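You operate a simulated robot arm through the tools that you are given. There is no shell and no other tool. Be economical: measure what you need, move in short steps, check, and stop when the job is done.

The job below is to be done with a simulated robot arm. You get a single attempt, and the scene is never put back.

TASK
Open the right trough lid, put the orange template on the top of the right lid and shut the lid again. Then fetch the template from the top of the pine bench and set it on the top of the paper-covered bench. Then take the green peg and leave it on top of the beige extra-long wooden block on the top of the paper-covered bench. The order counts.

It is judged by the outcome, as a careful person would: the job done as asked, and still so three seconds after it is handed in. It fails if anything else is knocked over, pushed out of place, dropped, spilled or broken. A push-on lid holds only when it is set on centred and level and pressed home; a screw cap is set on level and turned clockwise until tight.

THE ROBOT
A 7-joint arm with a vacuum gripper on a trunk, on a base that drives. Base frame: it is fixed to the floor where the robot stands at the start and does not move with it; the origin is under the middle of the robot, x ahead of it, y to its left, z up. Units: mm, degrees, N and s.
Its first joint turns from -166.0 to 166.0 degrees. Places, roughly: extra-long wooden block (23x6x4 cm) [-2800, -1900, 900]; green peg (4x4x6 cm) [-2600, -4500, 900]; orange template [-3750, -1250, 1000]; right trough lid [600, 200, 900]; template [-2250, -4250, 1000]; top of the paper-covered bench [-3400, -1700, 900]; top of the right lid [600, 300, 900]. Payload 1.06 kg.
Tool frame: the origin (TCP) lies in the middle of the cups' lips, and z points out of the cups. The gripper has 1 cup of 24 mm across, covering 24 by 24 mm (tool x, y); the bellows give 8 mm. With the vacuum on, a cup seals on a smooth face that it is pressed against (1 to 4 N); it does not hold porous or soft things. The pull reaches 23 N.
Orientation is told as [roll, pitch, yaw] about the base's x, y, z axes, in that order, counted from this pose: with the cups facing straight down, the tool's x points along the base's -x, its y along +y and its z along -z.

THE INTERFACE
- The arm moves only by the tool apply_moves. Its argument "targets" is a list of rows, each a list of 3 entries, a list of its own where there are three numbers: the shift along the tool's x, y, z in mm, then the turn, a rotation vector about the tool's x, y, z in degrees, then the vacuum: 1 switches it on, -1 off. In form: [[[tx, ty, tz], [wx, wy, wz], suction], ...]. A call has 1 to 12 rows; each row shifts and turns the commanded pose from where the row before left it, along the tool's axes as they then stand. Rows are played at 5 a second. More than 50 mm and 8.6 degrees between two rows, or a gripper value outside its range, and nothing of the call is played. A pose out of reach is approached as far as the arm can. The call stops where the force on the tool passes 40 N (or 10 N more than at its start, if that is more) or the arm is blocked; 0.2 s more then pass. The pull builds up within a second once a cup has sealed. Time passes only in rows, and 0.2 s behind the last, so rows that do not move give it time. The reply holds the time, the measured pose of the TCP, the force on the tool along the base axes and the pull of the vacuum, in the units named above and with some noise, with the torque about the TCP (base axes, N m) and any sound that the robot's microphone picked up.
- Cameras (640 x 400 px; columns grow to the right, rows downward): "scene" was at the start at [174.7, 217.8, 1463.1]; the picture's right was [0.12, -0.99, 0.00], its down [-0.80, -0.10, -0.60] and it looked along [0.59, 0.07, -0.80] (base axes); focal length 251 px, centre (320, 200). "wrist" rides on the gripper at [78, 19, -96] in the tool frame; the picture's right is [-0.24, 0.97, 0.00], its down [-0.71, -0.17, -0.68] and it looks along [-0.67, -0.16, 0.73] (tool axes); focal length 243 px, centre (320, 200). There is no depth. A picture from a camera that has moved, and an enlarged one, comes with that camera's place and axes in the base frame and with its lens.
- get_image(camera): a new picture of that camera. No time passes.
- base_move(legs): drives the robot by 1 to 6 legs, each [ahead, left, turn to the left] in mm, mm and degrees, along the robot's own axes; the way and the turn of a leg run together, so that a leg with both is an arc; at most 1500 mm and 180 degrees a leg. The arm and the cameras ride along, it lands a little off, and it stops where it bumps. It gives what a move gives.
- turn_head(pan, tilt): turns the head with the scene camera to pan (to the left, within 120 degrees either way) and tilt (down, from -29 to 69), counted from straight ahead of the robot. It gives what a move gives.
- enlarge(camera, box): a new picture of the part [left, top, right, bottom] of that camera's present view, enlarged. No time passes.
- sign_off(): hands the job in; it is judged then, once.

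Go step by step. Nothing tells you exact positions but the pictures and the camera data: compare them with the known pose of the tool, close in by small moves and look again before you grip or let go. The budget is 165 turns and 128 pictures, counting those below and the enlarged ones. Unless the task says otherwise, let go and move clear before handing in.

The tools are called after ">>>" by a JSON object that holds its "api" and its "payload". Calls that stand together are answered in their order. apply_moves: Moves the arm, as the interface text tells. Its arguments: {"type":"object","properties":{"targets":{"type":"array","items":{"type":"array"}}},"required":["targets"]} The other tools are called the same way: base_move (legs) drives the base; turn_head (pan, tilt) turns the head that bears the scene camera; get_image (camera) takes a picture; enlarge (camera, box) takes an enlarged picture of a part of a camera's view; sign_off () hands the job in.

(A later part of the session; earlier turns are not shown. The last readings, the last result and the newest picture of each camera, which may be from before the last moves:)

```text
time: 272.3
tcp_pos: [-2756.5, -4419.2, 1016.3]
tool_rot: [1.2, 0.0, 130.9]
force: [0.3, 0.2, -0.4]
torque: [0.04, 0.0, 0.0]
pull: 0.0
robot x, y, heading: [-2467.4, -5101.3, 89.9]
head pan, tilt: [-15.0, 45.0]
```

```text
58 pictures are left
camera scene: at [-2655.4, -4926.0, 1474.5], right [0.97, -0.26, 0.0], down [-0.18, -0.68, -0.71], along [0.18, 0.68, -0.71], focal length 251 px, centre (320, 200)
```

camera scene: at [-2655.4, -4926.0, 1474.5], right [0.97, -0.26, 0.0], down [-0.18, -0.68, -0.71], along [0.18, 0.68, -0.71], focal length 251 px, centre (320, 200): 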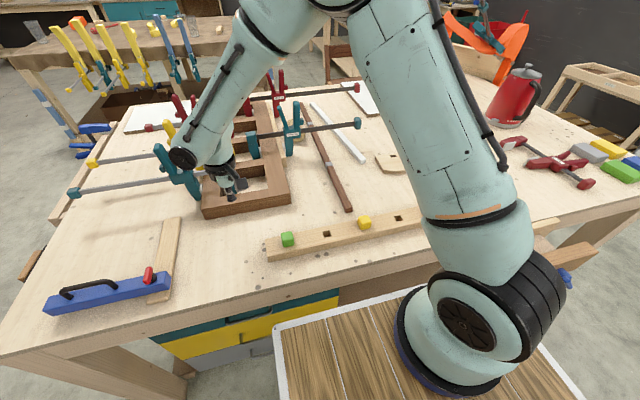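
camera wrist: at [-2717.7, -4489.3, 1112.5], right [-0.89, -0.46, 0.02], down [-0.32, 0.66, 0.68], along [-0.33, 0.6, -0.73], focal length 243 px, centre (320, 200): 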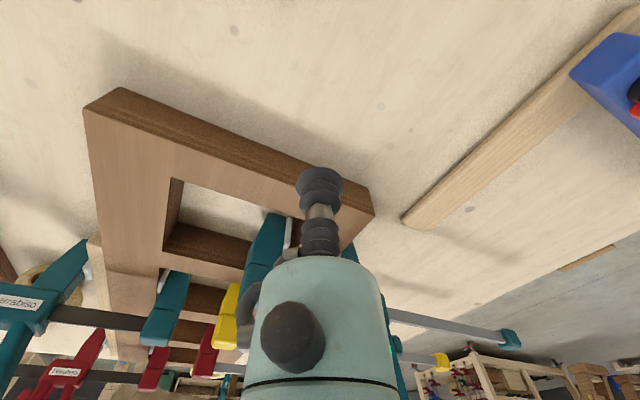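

The arm was blocked at its inner reach and the second move ran with a turned tool, but nothing was touched. I'll rise straight up first, then bring the tool's yaw back.

>>> {"api": "apply_moves", "payload": {"targets": [[[0, 0, -45], [0, 0, 0], -1], [[0, 0, -45], [0, 0, 0], -1], [[0, 0, -45], [0, 0, 0], -1], [[0, 0, -45], [0, 0, 0], -1], [[0, 0, 0], [0, 0, 8.2], -1], [[0, 0, 0], [0, 0, 8.2], -1], [[0, 0, 0], [0, 0, 8.2], -1], [[0, 0, 0], [0, 0, 8.2], -1], [[0, 0, 0], [0, 0, 8.2], -1]]}}

>>> {"api": "get_image", "payload": {"camera": "scene"}}

```text
time: 274.3
tcp_pos: [-2751.9, -4414.5, 1195.0]
tool_rot: [0.9, 0.9, 89.8]
force: [0.4, 0.7, -0.1]
torque: [0.03, 0.01, 0.0]
pull: 0.0
robot x, y, heading: [-2466.8, -5103.2, 89.8]
head pan, tilt: [-15.0, 45.0]
```

```text
57 pictures are left
camera scene: at [-2655.8, -4925.7, 1474.5], right [0.97, -0.26, 0.0], down [-0.18, -0.68, -0.71], along [0.18, 0.68, -0.71], focal length 251 px, centre (320, 200)
```

scene: 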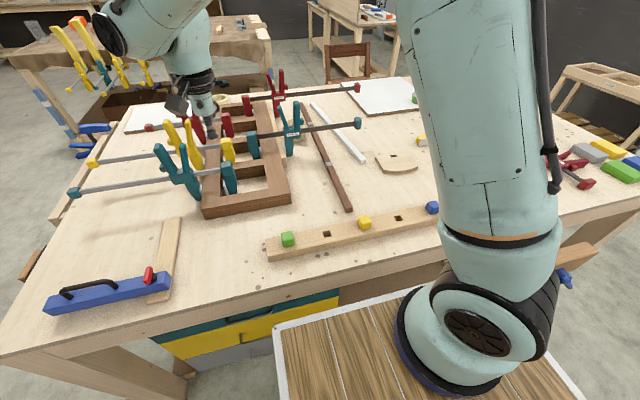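

All clamps are undisturbed. I'll level the tool and cross at height to above the template.

>>> {"api": "apply_moves", "payload": {"targets": [[[0, 0, 0], [0.9, -0.9, 0], -1], [[-12, -45, 0], [0, 0, 0], -1], [[-12, -45, 0], [0, 0, 0], -1], [[-12, -45, 0], [0, 0, 0], -1], [[-12, -45, 0], [0, 0, 0], -1], [[-12, -45, 0], [0, 0, 0], -1], [[-12, -45, 0], [0, 0, 0], -1]]}}

```text
time: 275.9
tcp_pos: [-2482.5, -4342.5, 1195.0]
tool_rot: [0.0, 0.0, 90.0]
force: [0.9, 1.3, -0.3]
torque: [0.04, -0.02, 0.0]
pull: 0.2
robot x, y, heading: [-2473.2, -5105.2, 89.6]
head pan, tilt: [-15.0, 45.0]
```

>>> {"api": "apply_moves", "payload": {"targets": [[[-7, -36, 0], [0, 0, 0], -1], [[-7, -36, 0], [0, 0, 0], -1], [[-7, -36, 20], [0, 0, 0], -1], [[-7, -36, 30], [0, 0, 0], -1], [[-7, -36, 30], [0, 0, 0], -1], [[-7, -36, 30], [0, 0, 0], -1], [[-7, -36, 30], [0, 0, 0], -1], [[-7, -35, 30], [0, 0, 0], -1]]}}

>>> {"api": "get_image", "payload": {"camera": "wrist"}}

>>> {"api": "get_image", "payload": {"camera": "scene"}}

```text
time: 277.7
tcp_pos: [-2197.9, -4286.7, 1025.4]
tool_rot: [0.1, 0.0, 90.1]
force: [0.3, -0.5, 0.3]
torque: [-0.01, -0.04, 0.04]
pull: 0.1
robot x, y, heading: [-2468.0, -5103.3, 89.9]
head pan, tilt: [-15.0, 45.0]
```

```text
56 pictures are left
camera wrist: at [-2215.1, -4365.1, 1121.3], right [-0.97, 0.24, 0.0], down [0.17, 0.71, 0.69], along [0.16, 0.67, -0.73], focal length 243 px, centre (320, 200)
```

wrist: 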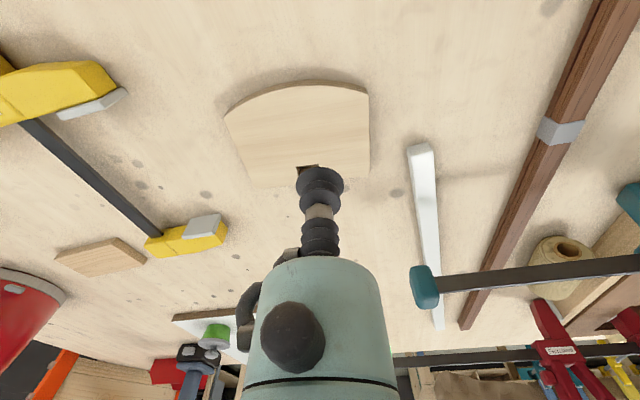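

```text
55 pictures are left
camera scene: at [-2656.3, -4926.2, 1474.5], right [0.97, -0.26, 0.0], down [-0.18, -0.68, -0.71], along [0.18, 0.68, -0.71], focal length 251 px, centre (320, 200)
```

scene: 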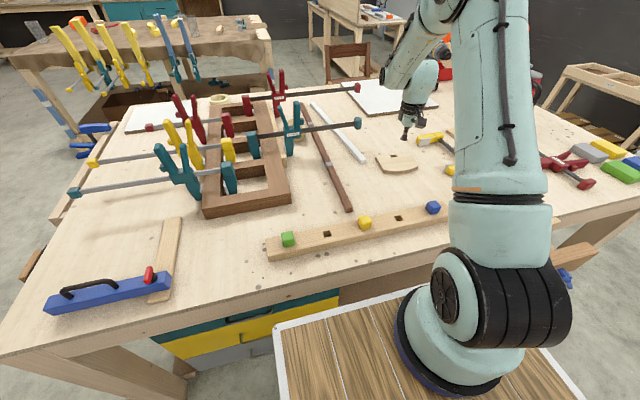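

The plate spans about x -2240..-2110, y -4306..-4207, with its slot near y -4226. I'll shift to [-2176,-4265] and lower to check.

>>> {"api": "apply_moves", "payload": {"targets": [[[-21, -22, 20], [0, 0, 0], -1], [[0, 0, 40], [0, 0, 0], -1]]}}

>>> {"api": "get_image", "payload": {"camera": "wrist"}}

```text
time: 278.3
tcp_pos: [-2173.0, -4267.4, 964.9]
tool_rot: [-0.1, 0.0, 89.9]
force: [-0.6, -0.1, 0.8]
torque: [0.01, -0.01, 0.0]
pull: 0.1
robot x, y, heading: [-2468.5, -5105.0, 89.9]
head pan, tilt: [-15.0, 45.0]
```

```text
54 pictures are left
camera wrist: at [-2192.2, -4344.9, 1059.8], right [-0.97, 0.24, 0.0], down [0.17, 0.71, 0.69], along [0.16, 0.67, -0.73], focal length 243 px, centre (320, 200)
```

wrist: 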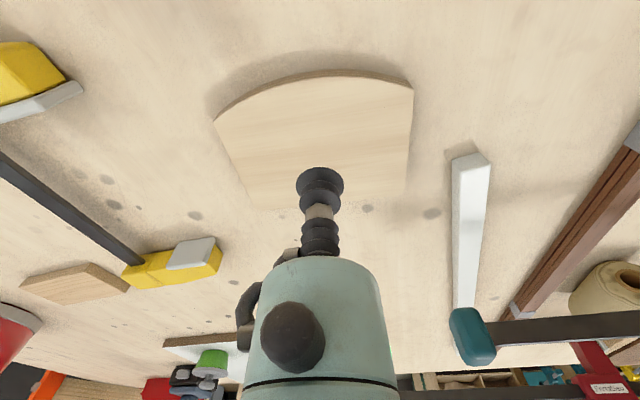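

The cup's target spot is on plain plate, clear of the slot. I'll descend with vacuum.

>>> {"api": "apply_moves", "payload": {"targets": [[[0, 0, 20], [0, 0, 0], 1], [[0, 0, 10], [0, 0, 0], 1], [[0, 0, 5], [0, 0, 0], 1], [[0, 0, 4], [0, 0, 0], 1], [[0, 0, 3], [0, 0, 0], 1], [[0, 0, 0], [0, 0, 0], 1]]}}

```text
time: 279.7
tcp_pos: [-2175.2, -4268.5, 924.3]
tool_rot: [0.0, 0.1, 89.9]
force: [0.6, 0.4, -1.1]
torque: [0.02, 0.01, 0.02]
pull: 0.1
robot x, y, heading: [-2466.3, -5100.6, 89.8]
head pan, tilt: [-15.0, 45.0]
```

>>> {"api": "apply_moves", "payload": {"targets": [[[0, 0, 3], [0, 0, 0], 1], [[0, 0, 3], [0, 0, 0], 1], [[0, 0, 2], [0, 0, 0], 1], [[0, 0, 0], [0, 0, 0], 1]]}}

>>> {"api": "get_image", "payload": {"camera": "wrist"}}

```text
time: 280.7
tcp_pos: [-2175.9, -4267.9, 914.8]
tool_rot: [0.0, 0.0, 89.9]
force: [0.2, 0.2, 0.9]
torque: [0.0, -0.02, 0.02]
pull: 0.1
robot x, y, heading: [-2467.9, -5104.3, 90.0]
head pan, tilt: [-15.0, 45.0]
```

```text
53 pictures are left
camera wrist: at [-2193.3, -4345.6, 1010.8], right [-0.97, 0.24, 0.0], down [0.17, 0.71, 0.68], along [0.16, 0.67, -0.73], focal length 243 px, centre (320, 200)
```

wrist: 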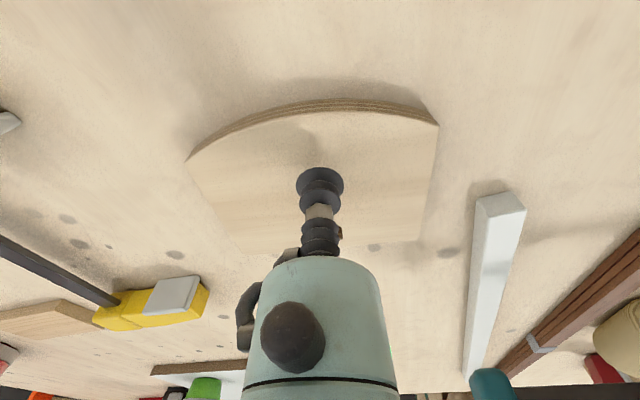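

Very close now. I'll continue in 2–3 mm steps.

>>> {"api": "apply_moves", "payload": {"targets": [[[0, 0, 3], [0, 0, 0], 1], [[0, 0, 2], [0, 0, 0], 1], [[0, 0, 2], [0, 0, 0], 1], [[0, 0, 0], [0, 0, 0], 1], [[0, 0, 0], [0, 0, 0], 1]]}}

```text
time: 281.9
tcp_pos: [-2174.0, -4267.7, 907.5]
tool_rot: [0.0, 0.0, 89.9]
force: [-0.8, 0.1, -0.2]
torque: [0.03, 0.03, -0.01]
pull: 0.1
robot x, y, heading: [-2466.9, -5100.1, 89.9]
head pan, tilt: [-15.0, 45.0]
```

>>> {"api": "apply_moves", "payload": {"targets": [[[0, 0, 2], [0, 0, 0], 1], [[0, 0, 2], [0, 0, 0], 1], [[0, 0, 2], [0, 0, 0], 1], [[0, 0, 0], [0, 0, 0], 1], [[0, 0, 0], [0, 0, 0], 1]]}}

>>> {"api": "get_image", "payload": {"camera": "wrist"}}

```text
time: 283.1
tcp_pos: [-2173.9, -4267.9, 901.9]
tool_rot: [-0.1, 0.0, 89.8]
force: [-0.2, 0.1, -0.1]
torque: [-0.01, 0.0, 0.01]
pull: 0.1
robot x, y, heading: [-2470.6, -5102.4, 90.2]
head pan, tilt: [-15.0, 45.0]
```

```text
52 pictures are left
camera wrist: at [-2193.0, -4345.2, 998.6], right [-0.97, 0.24, 0.0], down [0.17, 0.71, 0.68], along [0.16, 0.67, -0.73], focal length 243 px, centre (320, 200)
```

wrist: 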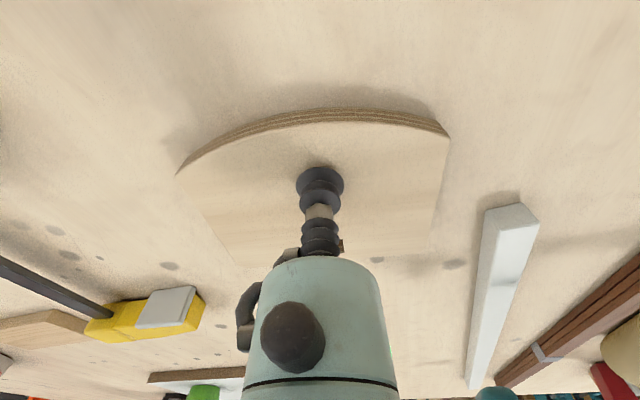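

>>> {"api": "apply_moves", "payload": {"targets": [[[0, 0, 2], [0, 0, 0], 1], [[0, 0, 2], [0, 0, 0], 1], [[0, 0, 2], [0, 0, 0], 1], [[0, 0, 2], [0, 0, 0], 1], [[0, 0, 0], [0, 0, 0], 1], [[0, 0, 0], [0, 0, 0], 1]]}}

```text
time: 284.5
tcp_pos: [-2175.6, -4267.0, 894.6]
tool_rot: [-0.1, -0.2, 89.9]
force: [0.8, 3.6, 13.4]
torque: [0.02, 0.02, -0.05]
pull: 23.0
robot x, y, heading: [-2470.2, -5105.7, 90.2]
head pan, tilt: [-15.0, 45.0]
```

Sealed with 23 N of pull. I'll lift it.

>>> {"api": "apply_moves", "payload": {"targets": [[[0, 0, -4], [0, 0, 0], 1], [[0, 0, -6], [0, 0, 0], 1], [[0, 0, -15], [0, 0, 0], 1], [[0, 0, -30], [0, 0, 0], 1], [[0, 0, -40], [0, 0, 0], 1], [[0, 0, -45], [0, 0, 0], 1], [[0, 0, -45], [0, 0, 0], 1], [[0, 0, -45], [0, 0, 0], 1], [[0, 0, -45], [0, 0, 0], 1]]}}

>>> {"api": "get_image", "payload": {"camera": "wrist"}}

```text
time: 286.5
tcp_pos: [-2171.7, -4267.1, 1169.4]
tool_rot: [0.1, 0.2, 89.9]
force: [0.2, 0.1, -0.9]
torque: [-0.05, 0.03, 0.0]
pull: 22.5
robot x, y, heading: [-2467.9, -5104.4, 90.2]
head pan, tilt: [-15.0, 45.0]
```

```text
51 pictures are left
camera wrist: at [-2190.2, -4344.2, 1265.5], right [-0.97, 0.24, 0.0], down [0.17, 0.71, 0.68], along [0.16, 0.66, -0.73], focal length 243 px, centre (320, 200)
```

wrist: 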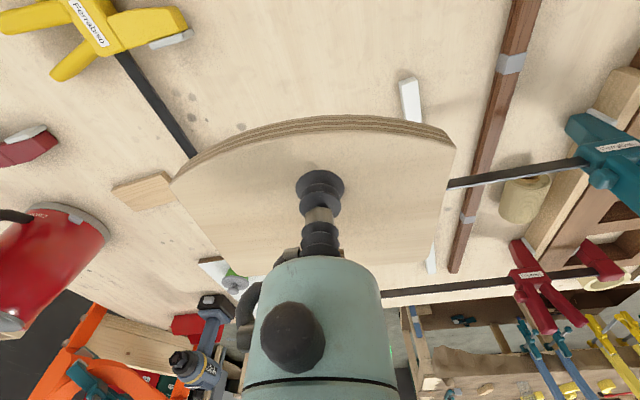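

The plywood template is held. I'll back away from the bench before retracting the arm.

>>> {"api": "base_move", "payload": {"legs": [[-450, 0, 0]]}}

>>> {"api": "apply_moves", "payload": {"targets": [[[25, 38, 0], [0, 0, 0], 1], [[25, 38, 0], [0, 0, 0], 1], [[25, 38, 0], [0, 0, 0], 1], [[25, 38, 0], [0, 0, 0], 1], [[25, 38, 0], [0, 0, 0], 1], [[25, 38, 0], [0, 0, 0], 1], [[20, 38, 0], [0, 0, 0], 1], [[20, 38, 0], [0, 0, 0], 1], [[20, 38, 0], [0, 0, 0], 1], [[20, 38, 0], [0, 0, 0], 1]]}}

>>> {"api": "turn_head", "payload": {"pan": -5, "tilt": 40}}

>>> {"api": "get_image", "payload": {"camera": "scene"}}

```text
time: 289.2
tcp_pos: [-2171.3, -4714.6, 1170.3]
tool_rot: [0.0, 0.0, 89.9]
force: [-0.2, -0.4, -1.6]
torque: [-0.02, 0.05, 0.02]
pull: 22.8
robot x, y, heading: [-2470.7, -5551.1, 89.8]
head pan, tilt: [-15.0, 45.0]
```

```text
time: 291.4
tcp_pos: [-2553.0, -4945.6, 1171.4]
tool_rot: [0.0, 0.0, 89.8]
force: [0.3, 0.0, -1.5]
torque: [-0.05, 0.0, 0.01]
pull: 22.9
robot x, y, heading: [-2469.5, -5552.3, 90.0]
head pan, tilt: [-15.0, 45.0]
```

```text
time: 292.1
tcp_pos: [-2554.2, -4945.3, 1171.7]
tool_rot: [0.0, -0.1, 89.9]
force: [-0.9, -0.8, -2.1]
torque: [-0.09, 0.02, 0.01]
pull: 23.3
robot x, y, heading: [-2470.5, -5551.6, 90.0]
head pan, tilt: [-5.0, 40.0]
```

```text
50 pictures are left
camera scene: at [-2670.4, -5366.6, 1481.7], right [1.0, -0.09, 0.0], down [-0.06, -0.64, -0.77], along [0.07, 0.76, -0.64], focal length 251 px, centre (320, 200)
```

scene: 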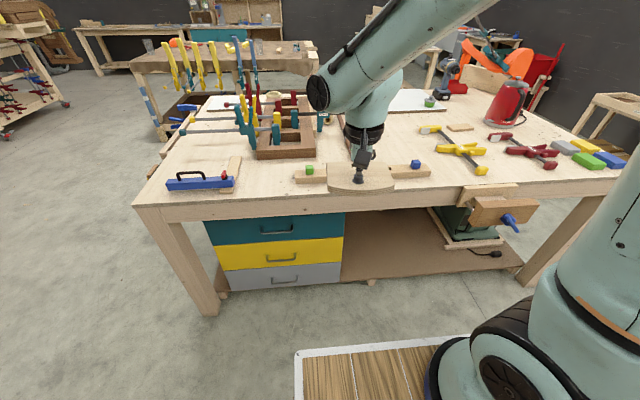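

The route I know leads round the east side. I'll drive it: east, north along the aisle, then west into the corridor.

>>> {"api": "base_move", "payload": {"legs": [[0, 0, -90], [1100, 0, 0], [1100, 0, 0]]}}

>>> {"api": "base_move", "payload": {"legs": [[0, 0, 90], [1150, 0, 0]]}}

```text
time: 306.7
tcp_pos: [305.9, -5537.4, 1171.9]
tool_rot: [-0.1, 0.0, -1.7]
force: [-0.4, -1.0, -1.7]
torque: [0.03, 0.09, -0.02]
pull: 22.7
robot x, y, heading: [-301.5, -5603.5, -1.9]
head pan, tilt: [-5.0, 40.0]
```

```text
time: 316.4
tcp_pos: [-327.0, -3829.5, 1171.5]
tool_rot: [-0.1, 0.0, 88.5]
force: [-0.3, -0.1, -1.8]
torque: [-0.03, 0.01, -0.03]
pull: 23.0
robot x, y, heading: [-253.8, -4441.7, 88.6]
head pan, tilt: [-5.0, 40.0]
```

>>> {"api": "base_move", "payload": {"legs": [[1080, 0, 0], [1080, 0, 0], [0, 0, 91.4], [850, 0, 0]]}}

>>> {"api": "get_image", "payload": {"camera": "scene"}}

```text
time: 335.1
tcp_pos: [-1626.8, -2307.2, 1173.0]
tool_rot: [0.0, 0.0, 178.2]
force: [0.4, -0.8, -0.7]
torque: [-0.02, -0.09, -0.01]
pull: 22.7
robot x, y, heading: [-1017.2, -2239.3, 178.3]
head pan, tilt: [-5.0, 40.0]
```

```text
49 pictures are left
camera scene: at [-1208.2, -2438.7, 1481.7], right [0.12, 0.99, 0.0], down [0.64, -0.08, -0.77], along [-0.76, 0.09, -0.64], focal length 251 px, centre (320, 200)
```

scene: 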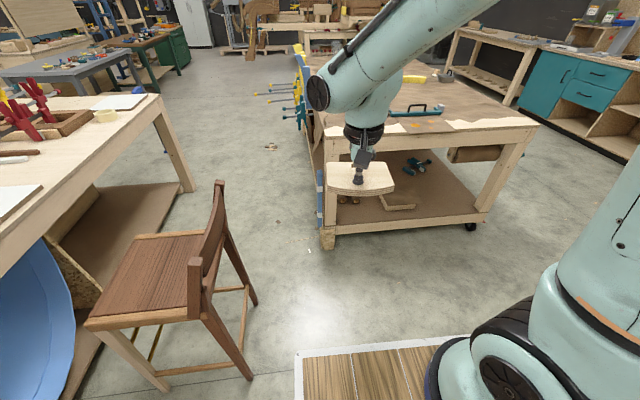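

I'll go ahead 950 mm, then strafe right to face the bench's east end.

>>> {"api": "base_move", "payload": {"legs": [[950, 0, 1.7], [0, -260, 0]]}}

>>> {"api": "get_image", "payload": {"camera": "scene"}}

```text
time: 341.6
tcp_pos: [-2586.4, -2049.5, 1172.4]
tool_rot: [0.0, 0.0, -179.9]
force: [-0.7, -0.7, -0.7]
torque: [0.01, -0.05, -0.02]
pull: 22.8
robot x, y, heading: [-1979.3, -1963.0, -180.2]
head pan, tilt: [-5.0, 40.0]
```

```text
48 pictures are left
camera scene: at [-2163.2, -2166.1, 1481.7], right [0.09, 1.0, 0.0], down [0.64, -0.06, -0.77], along [-0.76, 0.07, -0.64], focal length 251 px, centre (320, 200)
```

scene: 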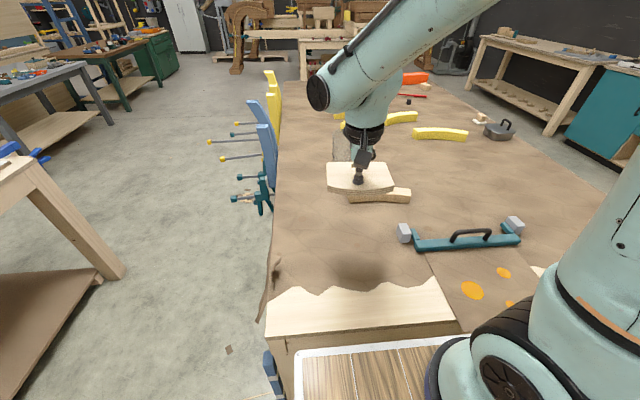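

The spot around [-2615,-2070] on the paper is free. I'll lower the template there.

>>> {"api": "apply_moves", "payload": {"targets": [[[-30, 20, 0], [0, 0, 0], 1], [[0, 0, 45], [0, 0, 0], 1], [[0, 0, 45], [0, 0, 0], 1], [[0, 0, 45], [0, 0, 0], 1], [[0, 0, 45], [0, 0, 0], 1], [[0, 0, 40], [0, 0, 0], 1], [[0, 0, 15], [0, 0, 0], 1]]}}

>>> {"api": "get_image", "payload": {"camera": "scene"}}

>>> {"api": "get_image", "payload": {"camera": "wrist"}}

```text
time: 343.2
tcp_pos: [-2617.8, -2068.3, 938.3]
tool_rot: [0.0, 0.0, -179.9]
force: [-0.1, -0.2, -1.3]
torque: [0.04, -0.05, 0.0]
pull: 23.0
robot x, y, heading: [-1977.4, -1959.7, -180.1]
head pan, tilt: [-5.0, 40.0]
```

```text
47 pictures are left
camera scene: at [-2163.0, -2166.0, 1481.8], right [0.09, 1.0, 0.0], down [0.64, -0.06, -0.77], along [-0.76, 0.07, -0.64], focal length 251 px, centre (320, 200)
```

scene: 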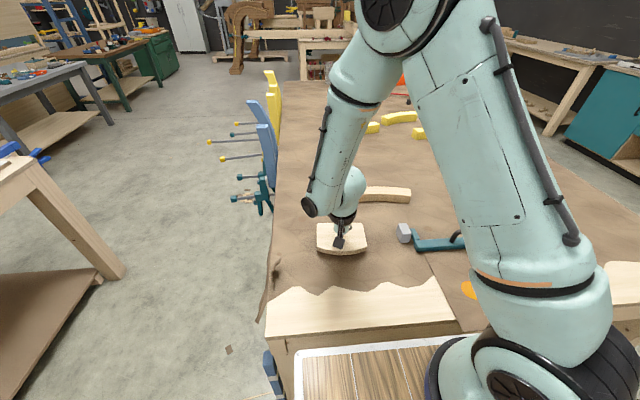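

```text
46 pictures are left
camera wrist: at [-2539.1, -2087.7, 1034.1], right [-0.23, -0.97, 0.0], down [-0.71, 0.17, 0.69], along [-0.67, 0.16, -0.73], focal length 243 px, centre (320, 200)
```

wrist: 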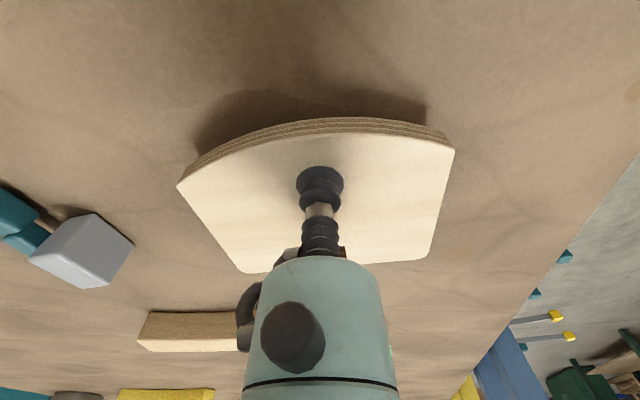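

The area underneath is free. I'll lower in small steps.

>>> {"api": "apply_moves", "payload": {"targets": [[[0, 0, 10], [0, 0, 0], 1], [[0, 0, 6], [0, 0, 0], 1], [[0, 0, 4], [0, 0, 0], 1], [[0, 0, 3], [0, 0, 0], 1], [[0, 0, 0], [0, 0, 0], 1]]}}

```text
time: 344.4
tcp_pos: [-2615.8, -2067.7, 915.2]
tool_rot: [0.0, 0.0, -180.0]
force: [0.3, -2.7, 10.9]
torque: [0.04, 0.09, 0.02]
pull: 23.0
robot x, y, heading: [-1978.5, -1958.5, -180.0]
head pan, tilt: [-5.0, 40.0]
```

Contact made. I'll release and rise.

>>> {"api": "apply_moves", "payload": {"targets": [[[0, 0, 0], [0, 0, 0], -1], [[0, 0, 0], [0, 0, 0], -1], [[0, 0, 0], [0, 0, 0], -1], [[0, 0, 0], [0, 0, 0], -1], [[0, 0, -5], [0, 0, 0], -1], [[0, 0, -20], [0, 0, 0], -1], [[0, 0, -45], [0, 0, 0], -1], [[0, 0, -45], [0, 0, 0], -1], [[0, 0, -45], [0, 0, 0], -1], [[0, 0, -45], [0, 0, 0], -1], [[0, 0, -45], [0, 0, 0], -1]]}}

>>> {"api": "get_image", "payload": {"camera": "scene"}}

>>> {"api": "enlarge", "payload": {"camera": "wrist", "box": [120, 60, 440, 400]}}

```text
time: 346.8
tcp_pos: [-2614.3, -2070.9, 1164.3]
tool_rot: [0.0, 0.1, -179.9]
force: [-0.6, -0.4, -0.2]
torque: [0.05, 0.01, -0.01]
pull: 0.0
robot x, y, heading: [-1981.9, -1957.6, -180.1]
head pan, tilt: [-5.0, 40.0]
```

```text
45 pictures are left
camera scene: at [-2163.5, -2166.3, 1481.7], right [0.09, 1.0, 0.0], down [0.64, -0.06, -0.77], along [-0.76, 0.07, -0.64], focal length 251 px, centre (320, 200)
```

scene: 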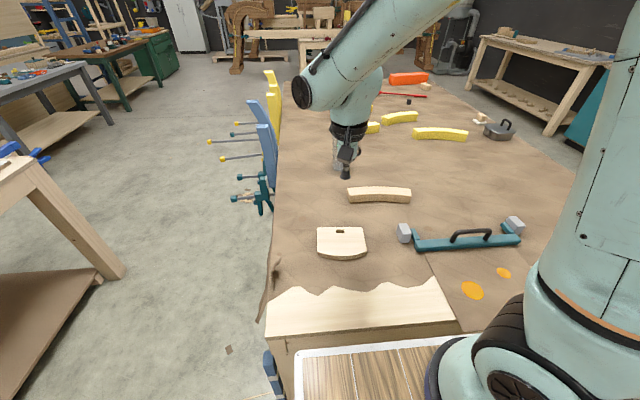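

```text
1.18 times, centred on (280, 230) of wrist
camera zoom: at [-2537.0, -2088.5, 1260.0], right [-0.23, -0.97, 0.0], down [-0.71, 0.17, 0.68], along [-0.67, 0.16, -0.73], focal length 285 px, centre (367, 165)
```

zoom: 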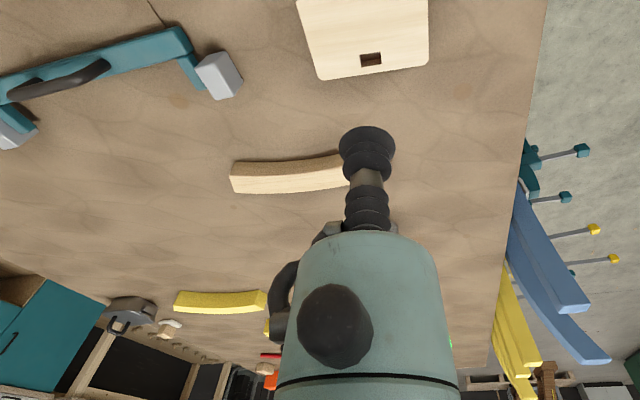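

The template lies flat on the paper-covered bench. Next is the green peg; I'll return to the pine bench's south side by the same route.

>>> {"api": "base_move", "payload": {"legs": [[0, 290, 0], [-900, 0, 0], [-830, 0, 0], [0, 0, 90]]}}

>>> {"api": "base_move", "payload": {"legs": [[1000, 0, 0], [1000, 0, 0], [950, 0, 0]]}}

```text
time: 361.1
tcp_pos: [-111.6, -2857.7, 1163.7]
tool_rot: [0.0, -0.1, -89.0]
force: [-0.3, -1.3, -0.2]
torque: [0.01, -0.01, 0.02]
pull: 0.1
robot x, y, heading: [-230.6, -2224.4, -88.9]
head pan, tilt: [-5.0, 40.0]
```

```text
time: 375.6
tcp_pos: [-83.3, -5791.8, 1163.2]
tool_rot: [0.0, 0.0, -89.6]
force: [0.0, 0.5, -0.3]
torque: [0.02, -0.01, 0.0]
pull: 0.0
robot x, y, heading: [-192.2, -5157.0, -89.7]
head pan, tilt: [-5.0, 40.0]
```

>>> {"api": "base_move", "payload": {"legs": [[0, 0, -90.3], [1200, 25, 0], [1200, 20, 0], [0, 0, -90]]}}

>>> {"api": "turn_head", "payload": {"pan": -15, "tilt": 45}}

>>> {"api": "get_image", "payload": {"camera": "scene"}}

```text
time: 395.1
tcp_pos: [-2686.1, -4539.9, 1163.3]
tool_rot: [-0.1, 0.0, 88.0]
force: [0.1, 0.4, 0.0]
torque: [0.04, -0.01, 0.04]
pull: 0.1
robot x, y, heading: [-2605.3, -5177.4, 87.8]
head pan, tilt: [-5.0, 40.0]
```

```text
time: 395.8
tcp_pos: [-2685.6, -4539.2, 1163.7]
tool_rot: [-0.1, 0.0, 87.8]
force: [0.6, 0.7, 0.2]
torque: [0.0, -0.02, 0.05]
pull: 0.1
robot x, y, heading: [-2603.2, -5177.2, 87.7]
head pan, tilt: [-15.0, 45.0]
```

```text
43 pictures are left
camera scene: at [-2783.5, -4994.3, 1474.5], right [0.96, -0.29, 0.0], down [-0.21, -0.68, -0.71], along [0.21, 0.68, -0.71], focal length 251 px, centre (320, 200)
```

scene: 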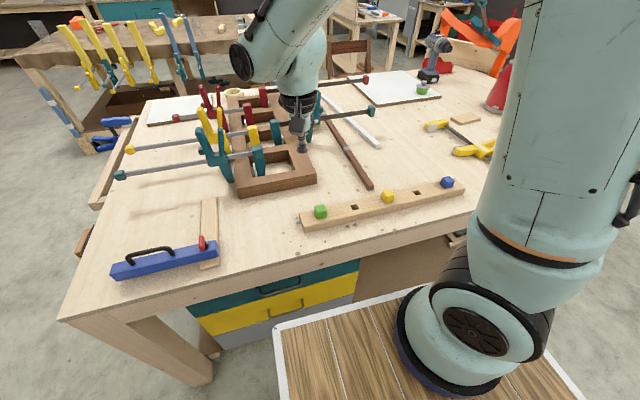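

The green peg is at about [-2637,-4523]. I'll move above it and descend partway.

>>> {"api": "apply_moves", "payload": {"targets": [[[-9, -24, 0], [0, 0, -1.1], -1], [[-9, -24, 0], [0, 0, -1.1], -1], [[0, 0, 45], [0, 0, 0], -1], [[0, 0, 45], [0, 0, 0], -1], [[0, 0, 40], [0, 0, 0], -1]]}}

>>> {"api": "get_image", "payload": {"camera": "wrist"}}

```text
time: 397.0
tcp_pos: [-2638.2, -4524.0, 1033.4]
tool_rot: [0.0, 0.1, 90.1]
force: [0.8, -0.5, 0.2]
torque: [-0.01, 0.01, -0.01]
pull: 0.1
robot x, y, heading: [-2602.5, -5180.6, 88.1]
head pan, tilt: [-15.0, 45.0]
```

```text
42 pictures are left
camera wrist: at [-2656.4, -4601.3, 1129.0], right [-0.97, 0.23, 0.0], down [0.17, 0.71, 0.68], along [0.16, 0.67, -0.73], focal length 243 px, centre (320, 200)
```

wrist: 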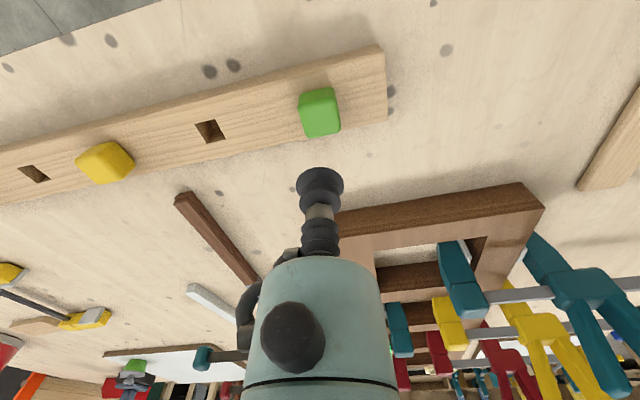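

>>> {"api": "enlarge", "payload": {"camera": "wrist", "box": [260, 60, 400, 220]}}

```text
2.50 times, centred on (330, 140) of wrist
camera zoom: at [-2656.4, -4601.3, 1129.0], right [-0.97, 0.23, 0.0], down [0.17, 0.71, 0.68], along [0.16, 0.67, -0.73], focal length 606 px, centre (295, 350)
```

zoom: 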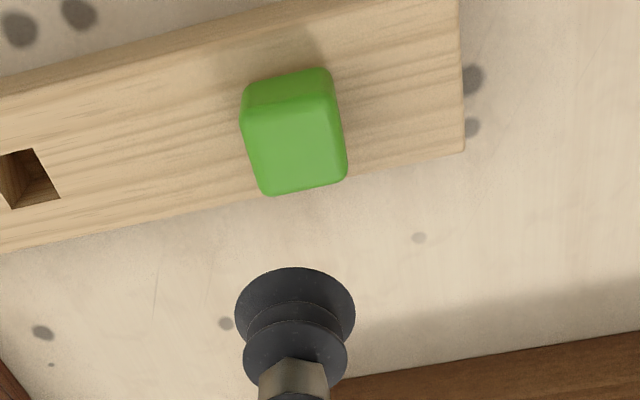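

The peg's top face is small (≈28 mm), so centring matters. I'll shift slightly, descend 50 mm and measure again.

>>> {"api": "apply_moves", "payload": {"targets": [[[-9, -2, 40], [0, 0, 0], -1], [[0, 0, 15], [0, 0, 0], -1], [[0, 0, 0], [0, 0, 0], -1]]}}

>>> {"api": "enlarge", "payload": {"camera": "wrist", "box": [260, 100, 400, 220]}}

```text
time: 397.8
tcp_pos: [-2634.4, -4514.6, 977.4]
tool_rot: [0.0, 0.0, 90.1]
force: [0.3, 0.1, -0.4]
torque: [0.0, 0.02, -0.01]
pull: 0.1
robot x, y, heading: [-2602.3, -5176.6, 88.0]
head pan, tilt: [-15.0, 45.0]
```

```text
3.33 times, centred on (330, 160) of wrist
camera zoom: at [-2653.2, -4592.0, 1073.6], right [-0.97, 0.23, 0.0], down [0.17, 0.71, 0.68], along [0.16, 0.67, -0.73], focal length 809 px, centre (287, 333)
```

zoom: 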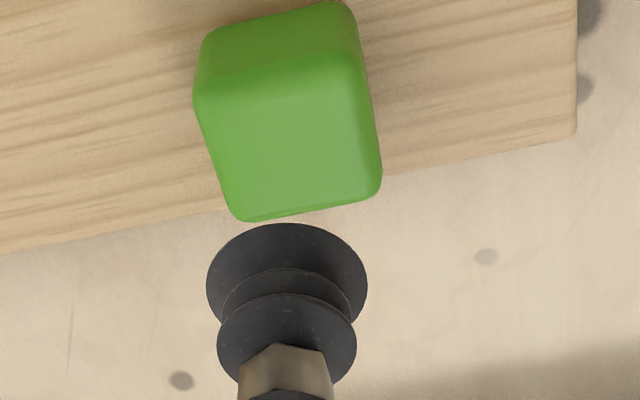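

By triangulation the peg's top centre is at about [-2635.7,-4513.7,935], so I'm within 2 mm. I'll lower to just above it and check.

>>> {"api": "apply_moves", "payload": {"targets": [[[0, 1.5, 20], [0, 0, 0], -1], [[0, 0, 8], [0, 0, 0], -1], [[0, 0, 0], [0, 0, 0], -1]]}}

>>> {"api": "enlarge", "payload": {"camera": "wrist", "box": [250, 100, 390, 220]}}

```text
time: 398.6
tcp_pos: [-2637.3, -4513.6, 950.5]
tool_rot: [0.0, 0.0, 90.1]
force: [-0.7, -0.2, 0.2]
torque: [-0.01, 0.01, 0.0]
pull: 0.0
robot x, y, heading: [-2600.4, -5175.2, 87.9]
head pan, tilt: [-15.0, 45.0]
```

```text
3.33 times, centred on (320, 160) of wrist
camera zoom: at [-2654.9, -4591.2, 1046.2], right [-0.97, 0.23, 0.0], down [0.17, 0.71, 0.68], along [0.16, 0.67, -0.73], focal length 809 px, centre (320, 333)
```

zoom: 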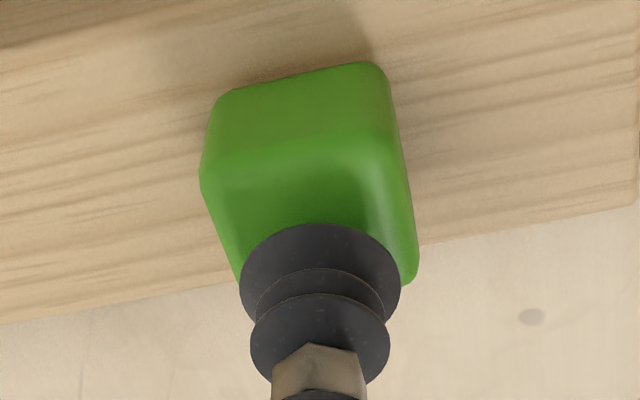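

Centred within about 1–2 mm. I'll descend with vacuum on.

>>> {"api": "apply_moves", "payload": {"targets": [[[0, 0, 8], [0, 0, 0], 1], [[0, 0, 4], [0, 0, 0], 1], [[0, 0, 3], [0, 0, 0], 1], [[0, 0, 0], [0, 0, 0], 1], [[0, 0, 0], [0, 0, 0], 1]]}}

```text
time: 399.8
tcp_pos: [-2636.7, -4515.2, 935.9]
tool_rot: [-0.1, -0.1, 90.1]
force: [-0.3, 3.4, 9.8]
torque: [0.05, -0.01, 0.01]
pull: 22.5
robot x, y, heading: [-2602.7, -5177.7, 87.9]
head pan, tilt: [-15.0, 45.0]
```

Sealed. I'll lift straight up slowly.

>>> {"api": "apply_moves", "payload": {"targets": [[[0, 0, -3], [0, 0, 0], 1], [[0, 0, -4], [0, 0, 0], 1], [[0, 0, -6], [0, 0, 0], 1], [[0, 0, -8], [0, 0, 0], 1], [[0, 0, -10], [0, 0, 0], 1], [[0, 0, -15], [0, 0, 0], 1], [[0, 0, -20], [0, 0, 0], 1], [[0, 0, -20], [0, 0, 0], 1]]}}

>>> {"api": "get_image", "payload": {"camera": "wrist"}}

>>> {"api": "enlarge", "payload": {"camera": "scene", "box": [240, 100, 480, 250]}}

```text
time: 401.6
tcp_pos: [-2637.6, -4513.0, 1021.0]
tool_rot: [0.0, -0.1, 89.9]
force: [0.1, -0.3, -0.7]
torque: [-0.04, 0.02, 0.01]
pull: 22.6
robot x, y, heading: [-2596.0, -5178.9, 88.0]
head pan, tilt: [-15.0, 45.0]
```

```text
38 pictures are left
camera wrist: at [-2655.9, -4591.7, 1117.6], right [-0.97, 0.23, 0.0], down [0.17, 0.71, 0.68], along [0.16, 0.67, -0.73], focal length 243 px, centre (320, 200)
```

wrist: 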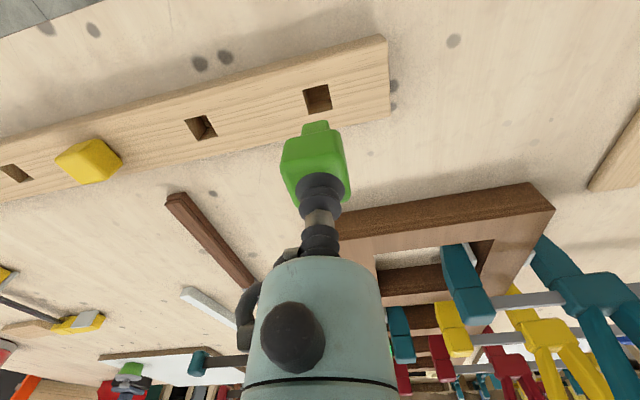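

```text
2.67 times, centred on (360, 175) of scene
camera zoom: at [-2783.5, -4994.2, 1474.4], right [0.96, -0.29, 0.0], down [-0.21, -0.68, -0.71], along [0.21, 0.68, -0.71], focal length 670 px, centre (213, 267)
```

zoom: 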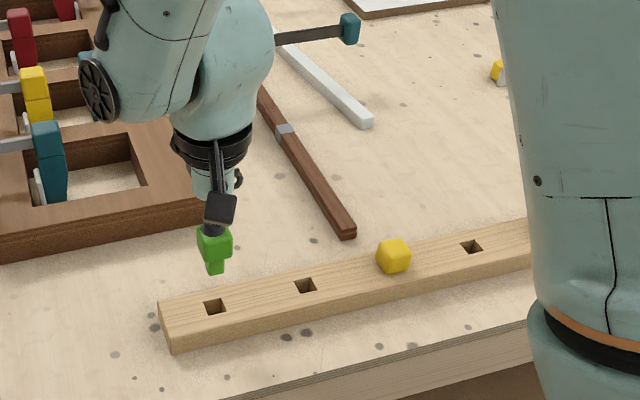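

The peg is out: a cube head with a narrower shank. I'll raise it and drive back the known route.

>>> {"api": "apply_moves", "payload": {"targets": [[[0, 0, -40], [0, 0, 0], 1], [[0, 0, -40], [0, 0, 0], 1], [[0, 0, -40], [0, 0, 0], 1], [[0, 0, -40], [0, 0, 0], 1]]}}

>>> {"api": "base_move", "payload": {"legs": [[-350, 0, 0], [0, 0, -88], [1150, 0, 0], [1150, 0, 0]]}}

```text
time: 402.6
tcp_pos: [-2637.4, -4514.4, 1180.9]
tool_rot: [-0.1, 0.0, 90.2]
force: [0.9, 0.6, -1.0]
torque: [-0.01, -0.01, -0.02]
pull: 22.3
robot x, y, heading: [-2603.7, -5179.0, 88.0]
head pan, tilt: [-15.0, 45.0]
```

```text
time: 419.5
tcp_pos: [349.0, -5451.9, 1180.3]
tool_rot: [0.1, 0.1, 2.7]
force: [0.1, 0.2, -0.3]
torque: [0.03, 0.01, 0.02]
pull: 22.9
robot x, y, heading: [-311.2, -5517.5, 0.3]
head pan, tilt: [-15.0, 45.0]
```

>>> {"api": "base_move", "payload": {"legs": [[0, 0, 89.7], [1090, -40, 0], [1090, 0, 0], [1080, 0, 0]]}}

```text
time: 439.2
tcp_pos: [-418.1, -1608.0, 1180.5]
tool_rot: [0.0, -0.1, 93.1]
force: [-0.8, 0.2, -0.4]
torque: [0.02, 0.02, -0.01]
pull: 22.6
robot x, y, heading: [-349.3, -2268.1, 90.6]
head pan, tilt: [-15.0, 45.0]
```

>>> {"api": "base_move", "payload": {"legs": [[0, 0, 89.4], [800, 0, 0], [820, 0, 0]]}}

```text
time: 451.3
tcp_pos: [-2644.2, -2290.7, 1180.1]
tool_rot: [0.0, 0.1, -178.9]
force: [-0.2, 0.7, -0.6]
torque: [-0.01, 0.02, 0.0]
pull: 23.5
robot x, y, heading: [-1981.2, -2246.3, 178.7]
head pan, tilt: [-15.0, 45.0]
```

>>> {"api": "base_move", "payload": {"legs": [[0, -310, 1.3], [20, 0, 0]]}}

>>> {"api": "turn_head", "payload": {"pan": 5, "tilt": 38}}

>>> {"api": "get_image", "payload": {"camera": "scene"}}

```text
time: 453.8
tcp_pos: [-2661.0, -2005.9, 1181.3]
tool_rot: [0.1, 0.0, -177.1]
force: [-0.4, 0.3, -0.6]
torque: [0.01, -0.01, 0.01]
pull: 22.2
robot x, y, heading: [-2000.5, -1938.6, -179.3]
head pan, tilt: [-15.0, 45.0]
```

```text
time: 454.6
tcp_pos: [-2661.1, -2005.0, 1181.1]
tool_rot: [0.0, 0.0, -177.1]
force: [-0.8, -0.2, 0.1]
torque: [0.01, 0.02, -0.04]
pull: 22.7
robot x, y, heading: [-2000.1, -1938.8, -179.4]
head pan, tilt: [5.0, 38.0]
```

```text
36 pictures are left
camera scene: at [-2181.8, -2160.1, 1484.7], right [-0.1, 1.0, 0.0], down [0.61, 0.06, -0.79], along [-0.78, -0.08, -0.62], focal length 251 px, centre (320, 200)
```

scene: 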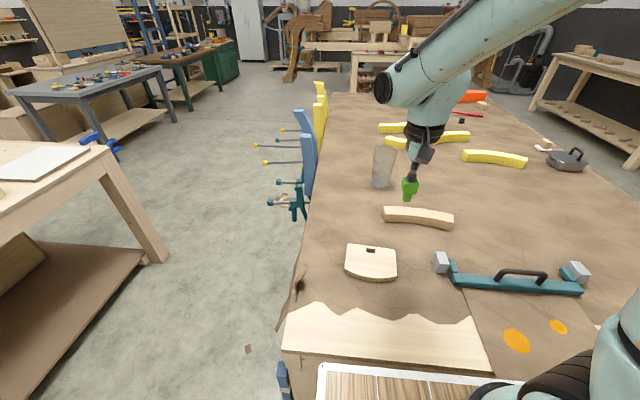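

>>> {"api": "enlarge", "payload": {"camera": "scene", "box": [360, 170, 480, 245]}}

```text
5.33 times, centred on (420, 208) of scene
camera zoom: at [-2181.8, -2160.1, 1484.7], right [-0.1, 1.0, 0.0], down [0.61, 0.06, -0.79], along [-0.78, -0.08, -0.62], focal length 1339 px, centre (-213, 160)
```

zoom: 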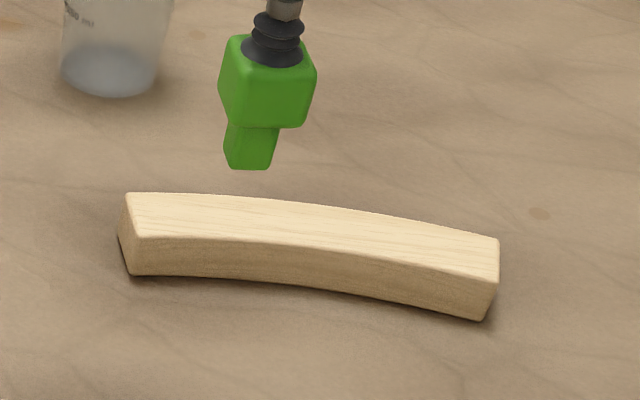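

The block's top centre is at about [-2837,-1903], z≈938. I'll bring the peg above it and descend partway.

>>> {"api": "apply_moves", "payload": {"targets": [[[-34, -22, 0], [0, 0, 0], 1], [[-34, -22, 0], [0, 0, 0], 1], [[-34, -22, 0], [0, 0, 0], 1], [[-34, -22, 0], [0, 0, 0], 1], [[-34.6, -22.8, 0], [0, 0, 0], 1], [[0, 0, 40], [0, 0, 0], 1], [[0, 0, 40], [0, 0, 0], 1], [[0, 0, 35], [0, 0, 0], 1]]}}

>>> {"api": "get_image", "payload": {"camera": "wrist"}}

>>> {"api": "enlarge", "payload": {"camera": "scene", "box": [350, 140, 490, 245]}}

```text
time: 456.4
tcp_pos: [-2837.2, -1903.2, 1065.7]
tool_rot: [0.1, 0.0, -177.2]
force: [-0.1, -0.1, -0.2]
torque: [-0.01, 0.02, 0.02]
pull: 22.7
robot x, y, heading: [-2002.1, -1940.1, -179.2]
head pan, tilt: [5.0, 38.0]
```

```text
34 pictures are left
camera wrist: at [-2757.9, -1918.0, 1162.8], right [-0.19, -0.98, 0.0], down [-0.72, 0.14, 0.69], along [-0.67, 0.13, -0.73], focal length 243 px, centre (320, 200)
```

wrist: 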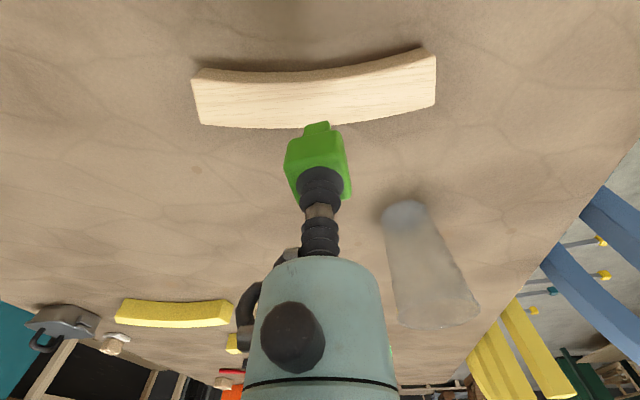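

```text
3.81 times, centred on (420, 192) of scene
camera zoom: at [-2181.5, -2160.1, 1484.8], right [-0.1, 1.0, 0.0], down [0.61, 0.06, -0.79], along [-0.78, -0.08, -0.62], focal length 957 px, centre (-61, 229)
```

zoom: 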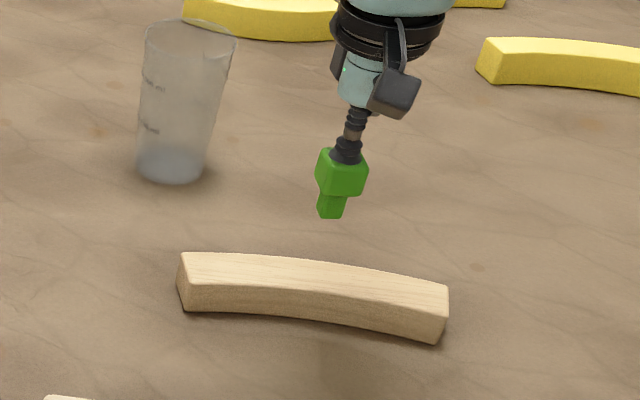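

Both cameras agree on a block centre near x -2843. I'll shift 6 mm and descend further.

>>> {"api": "apply_moves", "payload": {"targets": [[[-6, 0, 20], [0, 0, 0], 1], [[0, 0, 25], [0, 0, 0], 1], [[0, 0, 0], [0, 0, 0], 1]]}}

>>> {"api": "enlarge", "payload": {"camera": "wrist", "box": [180, 60, 460, 240]}}

>>> {"api": "enlarge", "payload": {"camera": "scene", "box": [360, 160, 480, 245]}}

```text
time: 457.2
tcp_pos: [-2843.1, -1906.3, 1020.6]
tool_rot: [-0.1, -0.1, -177.2]
force: [0.1, 0.5, -0.9]
torque: [-0.01, -0.01, -0.01]
pull: 23.2
robot x, y, heading: [-1998.8, -1938.8, -179.1]
head pan, tilt: [5.0, 38.0]
```

```text
2.22 times, centred on (320, 150) of wrist
camera zoom: at [-2763.2, -1919.8, 1116.9], right [-0.19, -0.98, 0.0], down [-0.72, 0.14, 0.68], along [-0.67, 0.13, -0.73], focal length 539 px, centre (320, 311)
```

zoom: 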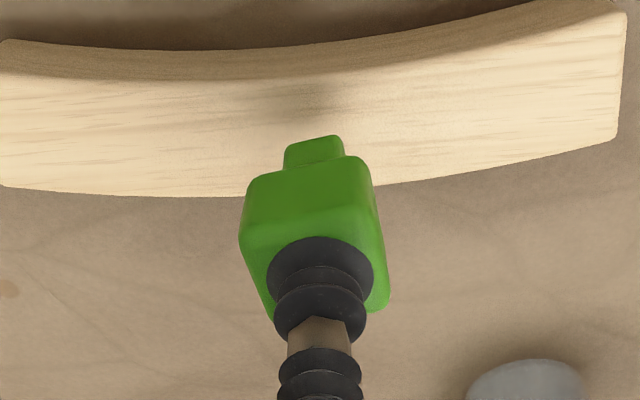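

```text
4.71 times, centred on (420, 202) of scene
camera zoom: at [-2181.8, -2160.1, 1484.7], right [-0.1, 1.0, 0.0], down [0.61, 0.06, -0.79], along [-0.78, -0.08, -0.62], focal length 1182 px, centre (-151, 188)
```

zoom: 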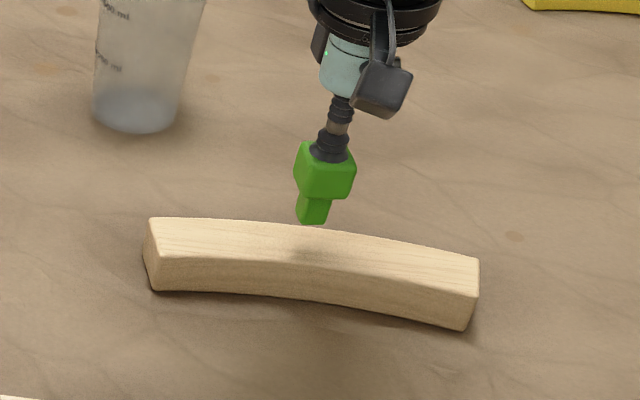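

Well centred over the block. I'll shift 2 mm and lower in small steps watching force.

>>> {"api": "apply_moves", "payload": {"targets": [[[-2, 0, 8], [0, 0, 0], 1], [[0, 0, 6], [0, 0, 0], 1], [[0, 0, 4], [0, 0, 0], 1], [[0, 0, 3], [0, 0, 0], 1], [[0, 0, 0], [0, 0, 0], 1]]}}

>>> {"api": "enlarge", "payload": {"camera": "scene", "box": [360, 160, 480, 245]}}

```text
time: 458.4
tcp_pos: [-2845.2, -1904.3, 1000.1]
tool_rot: [-0.1, 0.0, -177.1]
force: [0.0, -0.1, -0.7]
torque: [0.01, 0.02, 0.02]
pull: 23.0
robot x, y, heading: [-1996.1, -1942.6, -179.4]
head pan, tilt: [5.0, 38.0]
```

```text
4.71 times, centred on (420, 202) of scene
camera zoom: at [-2181.8, -2160.1, 1484.7], right [-0.1, 1.0, 0.0], down [0.61, 0.06, -0.79], along [-0.78, -0.08, -0.62], focal length 1182 px, centre (-151, 188)
```

zoom: 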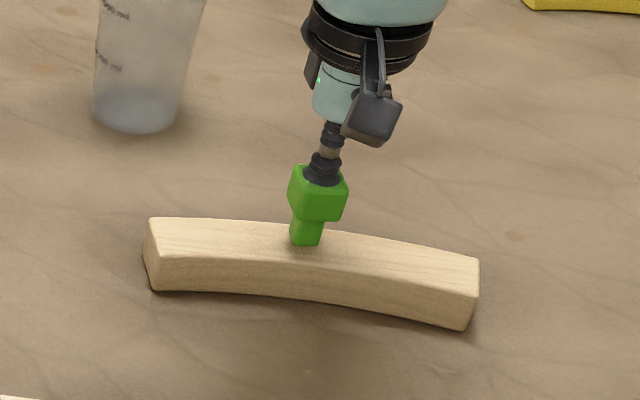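

The shank is nearly touching the block's centre line. I'll continue by 2 mm steps.

>>> {"api": "apply_moves", "payload": {"targets": [[[0, 0, 2], [0, 0, 0], 1], [[0, 0, 2], [0, 0, 0], 1], [[0, 0, 0], [0, 0, 0], 1]]}}

```text
time: 459.2
tcp_pos: [-2844.3, -1903.8, 995.7]
tool_rot: [0.0, 0.0, -177.1]
force: [-0.3, 0.4, -0.1]
torque: [0.01, -0.01, -0.03]
pull: 23.1
robot x, y, heading: [-2000.6, -1943.4, -179.6]
head pan, tilt: [5.0, 38.0]
```

>>> {"api": "apply_moves", "payload": {"targets": [[[0, 0, 2], [0, 0, 0], 1], [[0, 0, 1.5], [0, 0, 0], 1], [[0, 0, 0], [0, 0, 0], 1]]}}

>>> {"api": "enlarge", "payload": {"camera": "scene", "box": [360, 160, 480, 245]}}

```text
time: 460.0
tcp_pos: [-2845.5, -1904.4, 993.6]
tool_rot: [0.1, -0.2, -177.1]
force: [-0.4, -0.2, 16.2]
torque: [0.03, -0.01, 0.02]
pull: 22.9
robot x, y, heading: [-2001.0, -1943.5, -179.3]
head pan, tilt: [5.0, 38.0]
```

```text
4.71 times, centred on (420, 202) of scene
camera zoom: at [-2181.2, -2160.2, 1484.8], right [-0.1, 1.0, 0.0], down [0.61, 0.06, -0.79], along [-0.78, -0.08, -0.62], focal length 1182 px, centre (-151, 188)
```

zoom: 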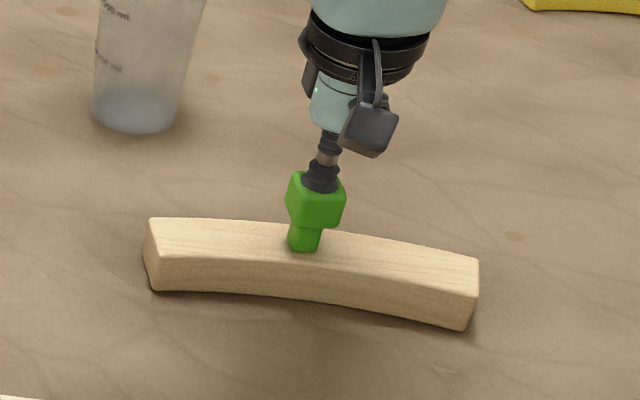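

The peg stands on the block, slightly pressed. I'll ease off 1 mm, release, wait, and rise slowly.

>>> {"api": "apply_moves", "payload": {"targets": [[[0, 0, -1], [0, 0, 0], 1], [[0, 0, 0], [0, 0, 0], -1], [[0, 0, 0], [0, 0, 0], -1], [[0, 0, 0], [0, 0, 0], -1], [[0, 0, 0], [0, 0, 0], -1], [[0, 0, 0], [0, 0, 0], -1], [[0, 0, -2], [0, 0, 0], -1], [[0, 0, -3], [0, 0, 0], -1], [[0, 0, -5], [0, 0, 0], -1], [[0, 0, -10], [0, 0, 0], -1], [[0, 0, -30], [0, 0, 0], -1]]}}

>>> {"api": "enlarge", "payload": {"camera": "scene", "box": [340, 140, 500, 290]}}

```text
time: 462.4
tcp_pos: [-2845.4, -1904.6, 1043.4]
tool_rot: [0.1, 0.1, -177.1]
force: [-0.5, -1.0, 0.3]
torque: [0.0, -0.01, -0.02]
pull: 0.1
robot x, y, heading: [-2002.0, -1937.1, -179.2]
head pan, tilt: [5.0, 38.0]
```

```text
2.67 times, centred on (420, 215) of scene
camera zoom: at [-2182.1, -2160.1, 1484.7], right [-0.1, 1.0, 0.0], down [0.61, 0.06, -0.79], along [-0.78, -0.08, -0.62], focal length 670 px, centre (53, 160)
```

zoom: 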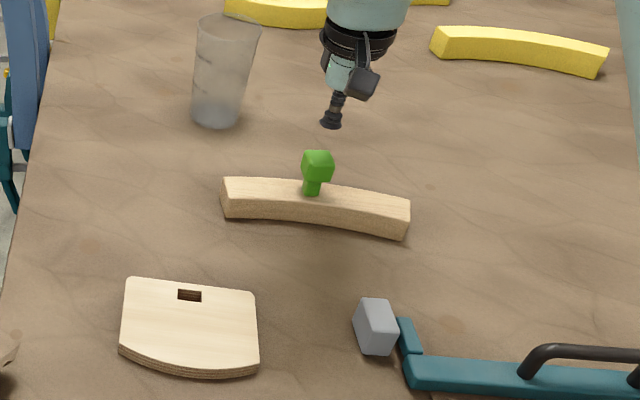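

The peg stands upright on the block. I'll move the arm clear and take a last look.

>>> {"api": "apply_moves", "payload": {"targets": [[[0, 0, -40], [0, 0, 0], -1], [[0, 0, -45], [0, 0, 0], -1], [[0, 0, -45], [0, 0, 0], -1], [[45, 0, 0], [0, 0, 0], -1], [[45, 0, 0], [0, 0, 0], -1], [[45, 0, 0], [0, 0, 0], -1], [[0, 0, 0], [0, 0, 0], -1]]}}

>>> {"api": "get_image", "payload": {"camera": "scene"}}

```text
time: 464.0
tcp_pos: [-2712.3, -1897.9, 1172.5]
tool_rot: [0.0, -0.1, -177.1]
force: [-0.2, -0.6, 0.3]
torque: [-0.03, 0.01, -0.02]
pull: 0.1
robot x, y, heading: [-1999.8, -1936.4, -179.2]
head pan, tilt: [5.0, 38.0]
```

```text
27 pictures are left
camera scene: at [-2182.0, -2160.1, 1484.7], right [-0.1, 1.0, 0.0], down [0.61, 0.06, -0.79], along [-0.78, -0.08, -0.62], focal length 251 px, centre (320, 200)
```

scene: 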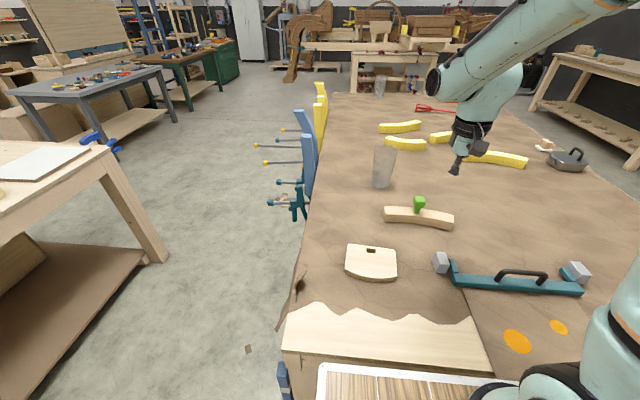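

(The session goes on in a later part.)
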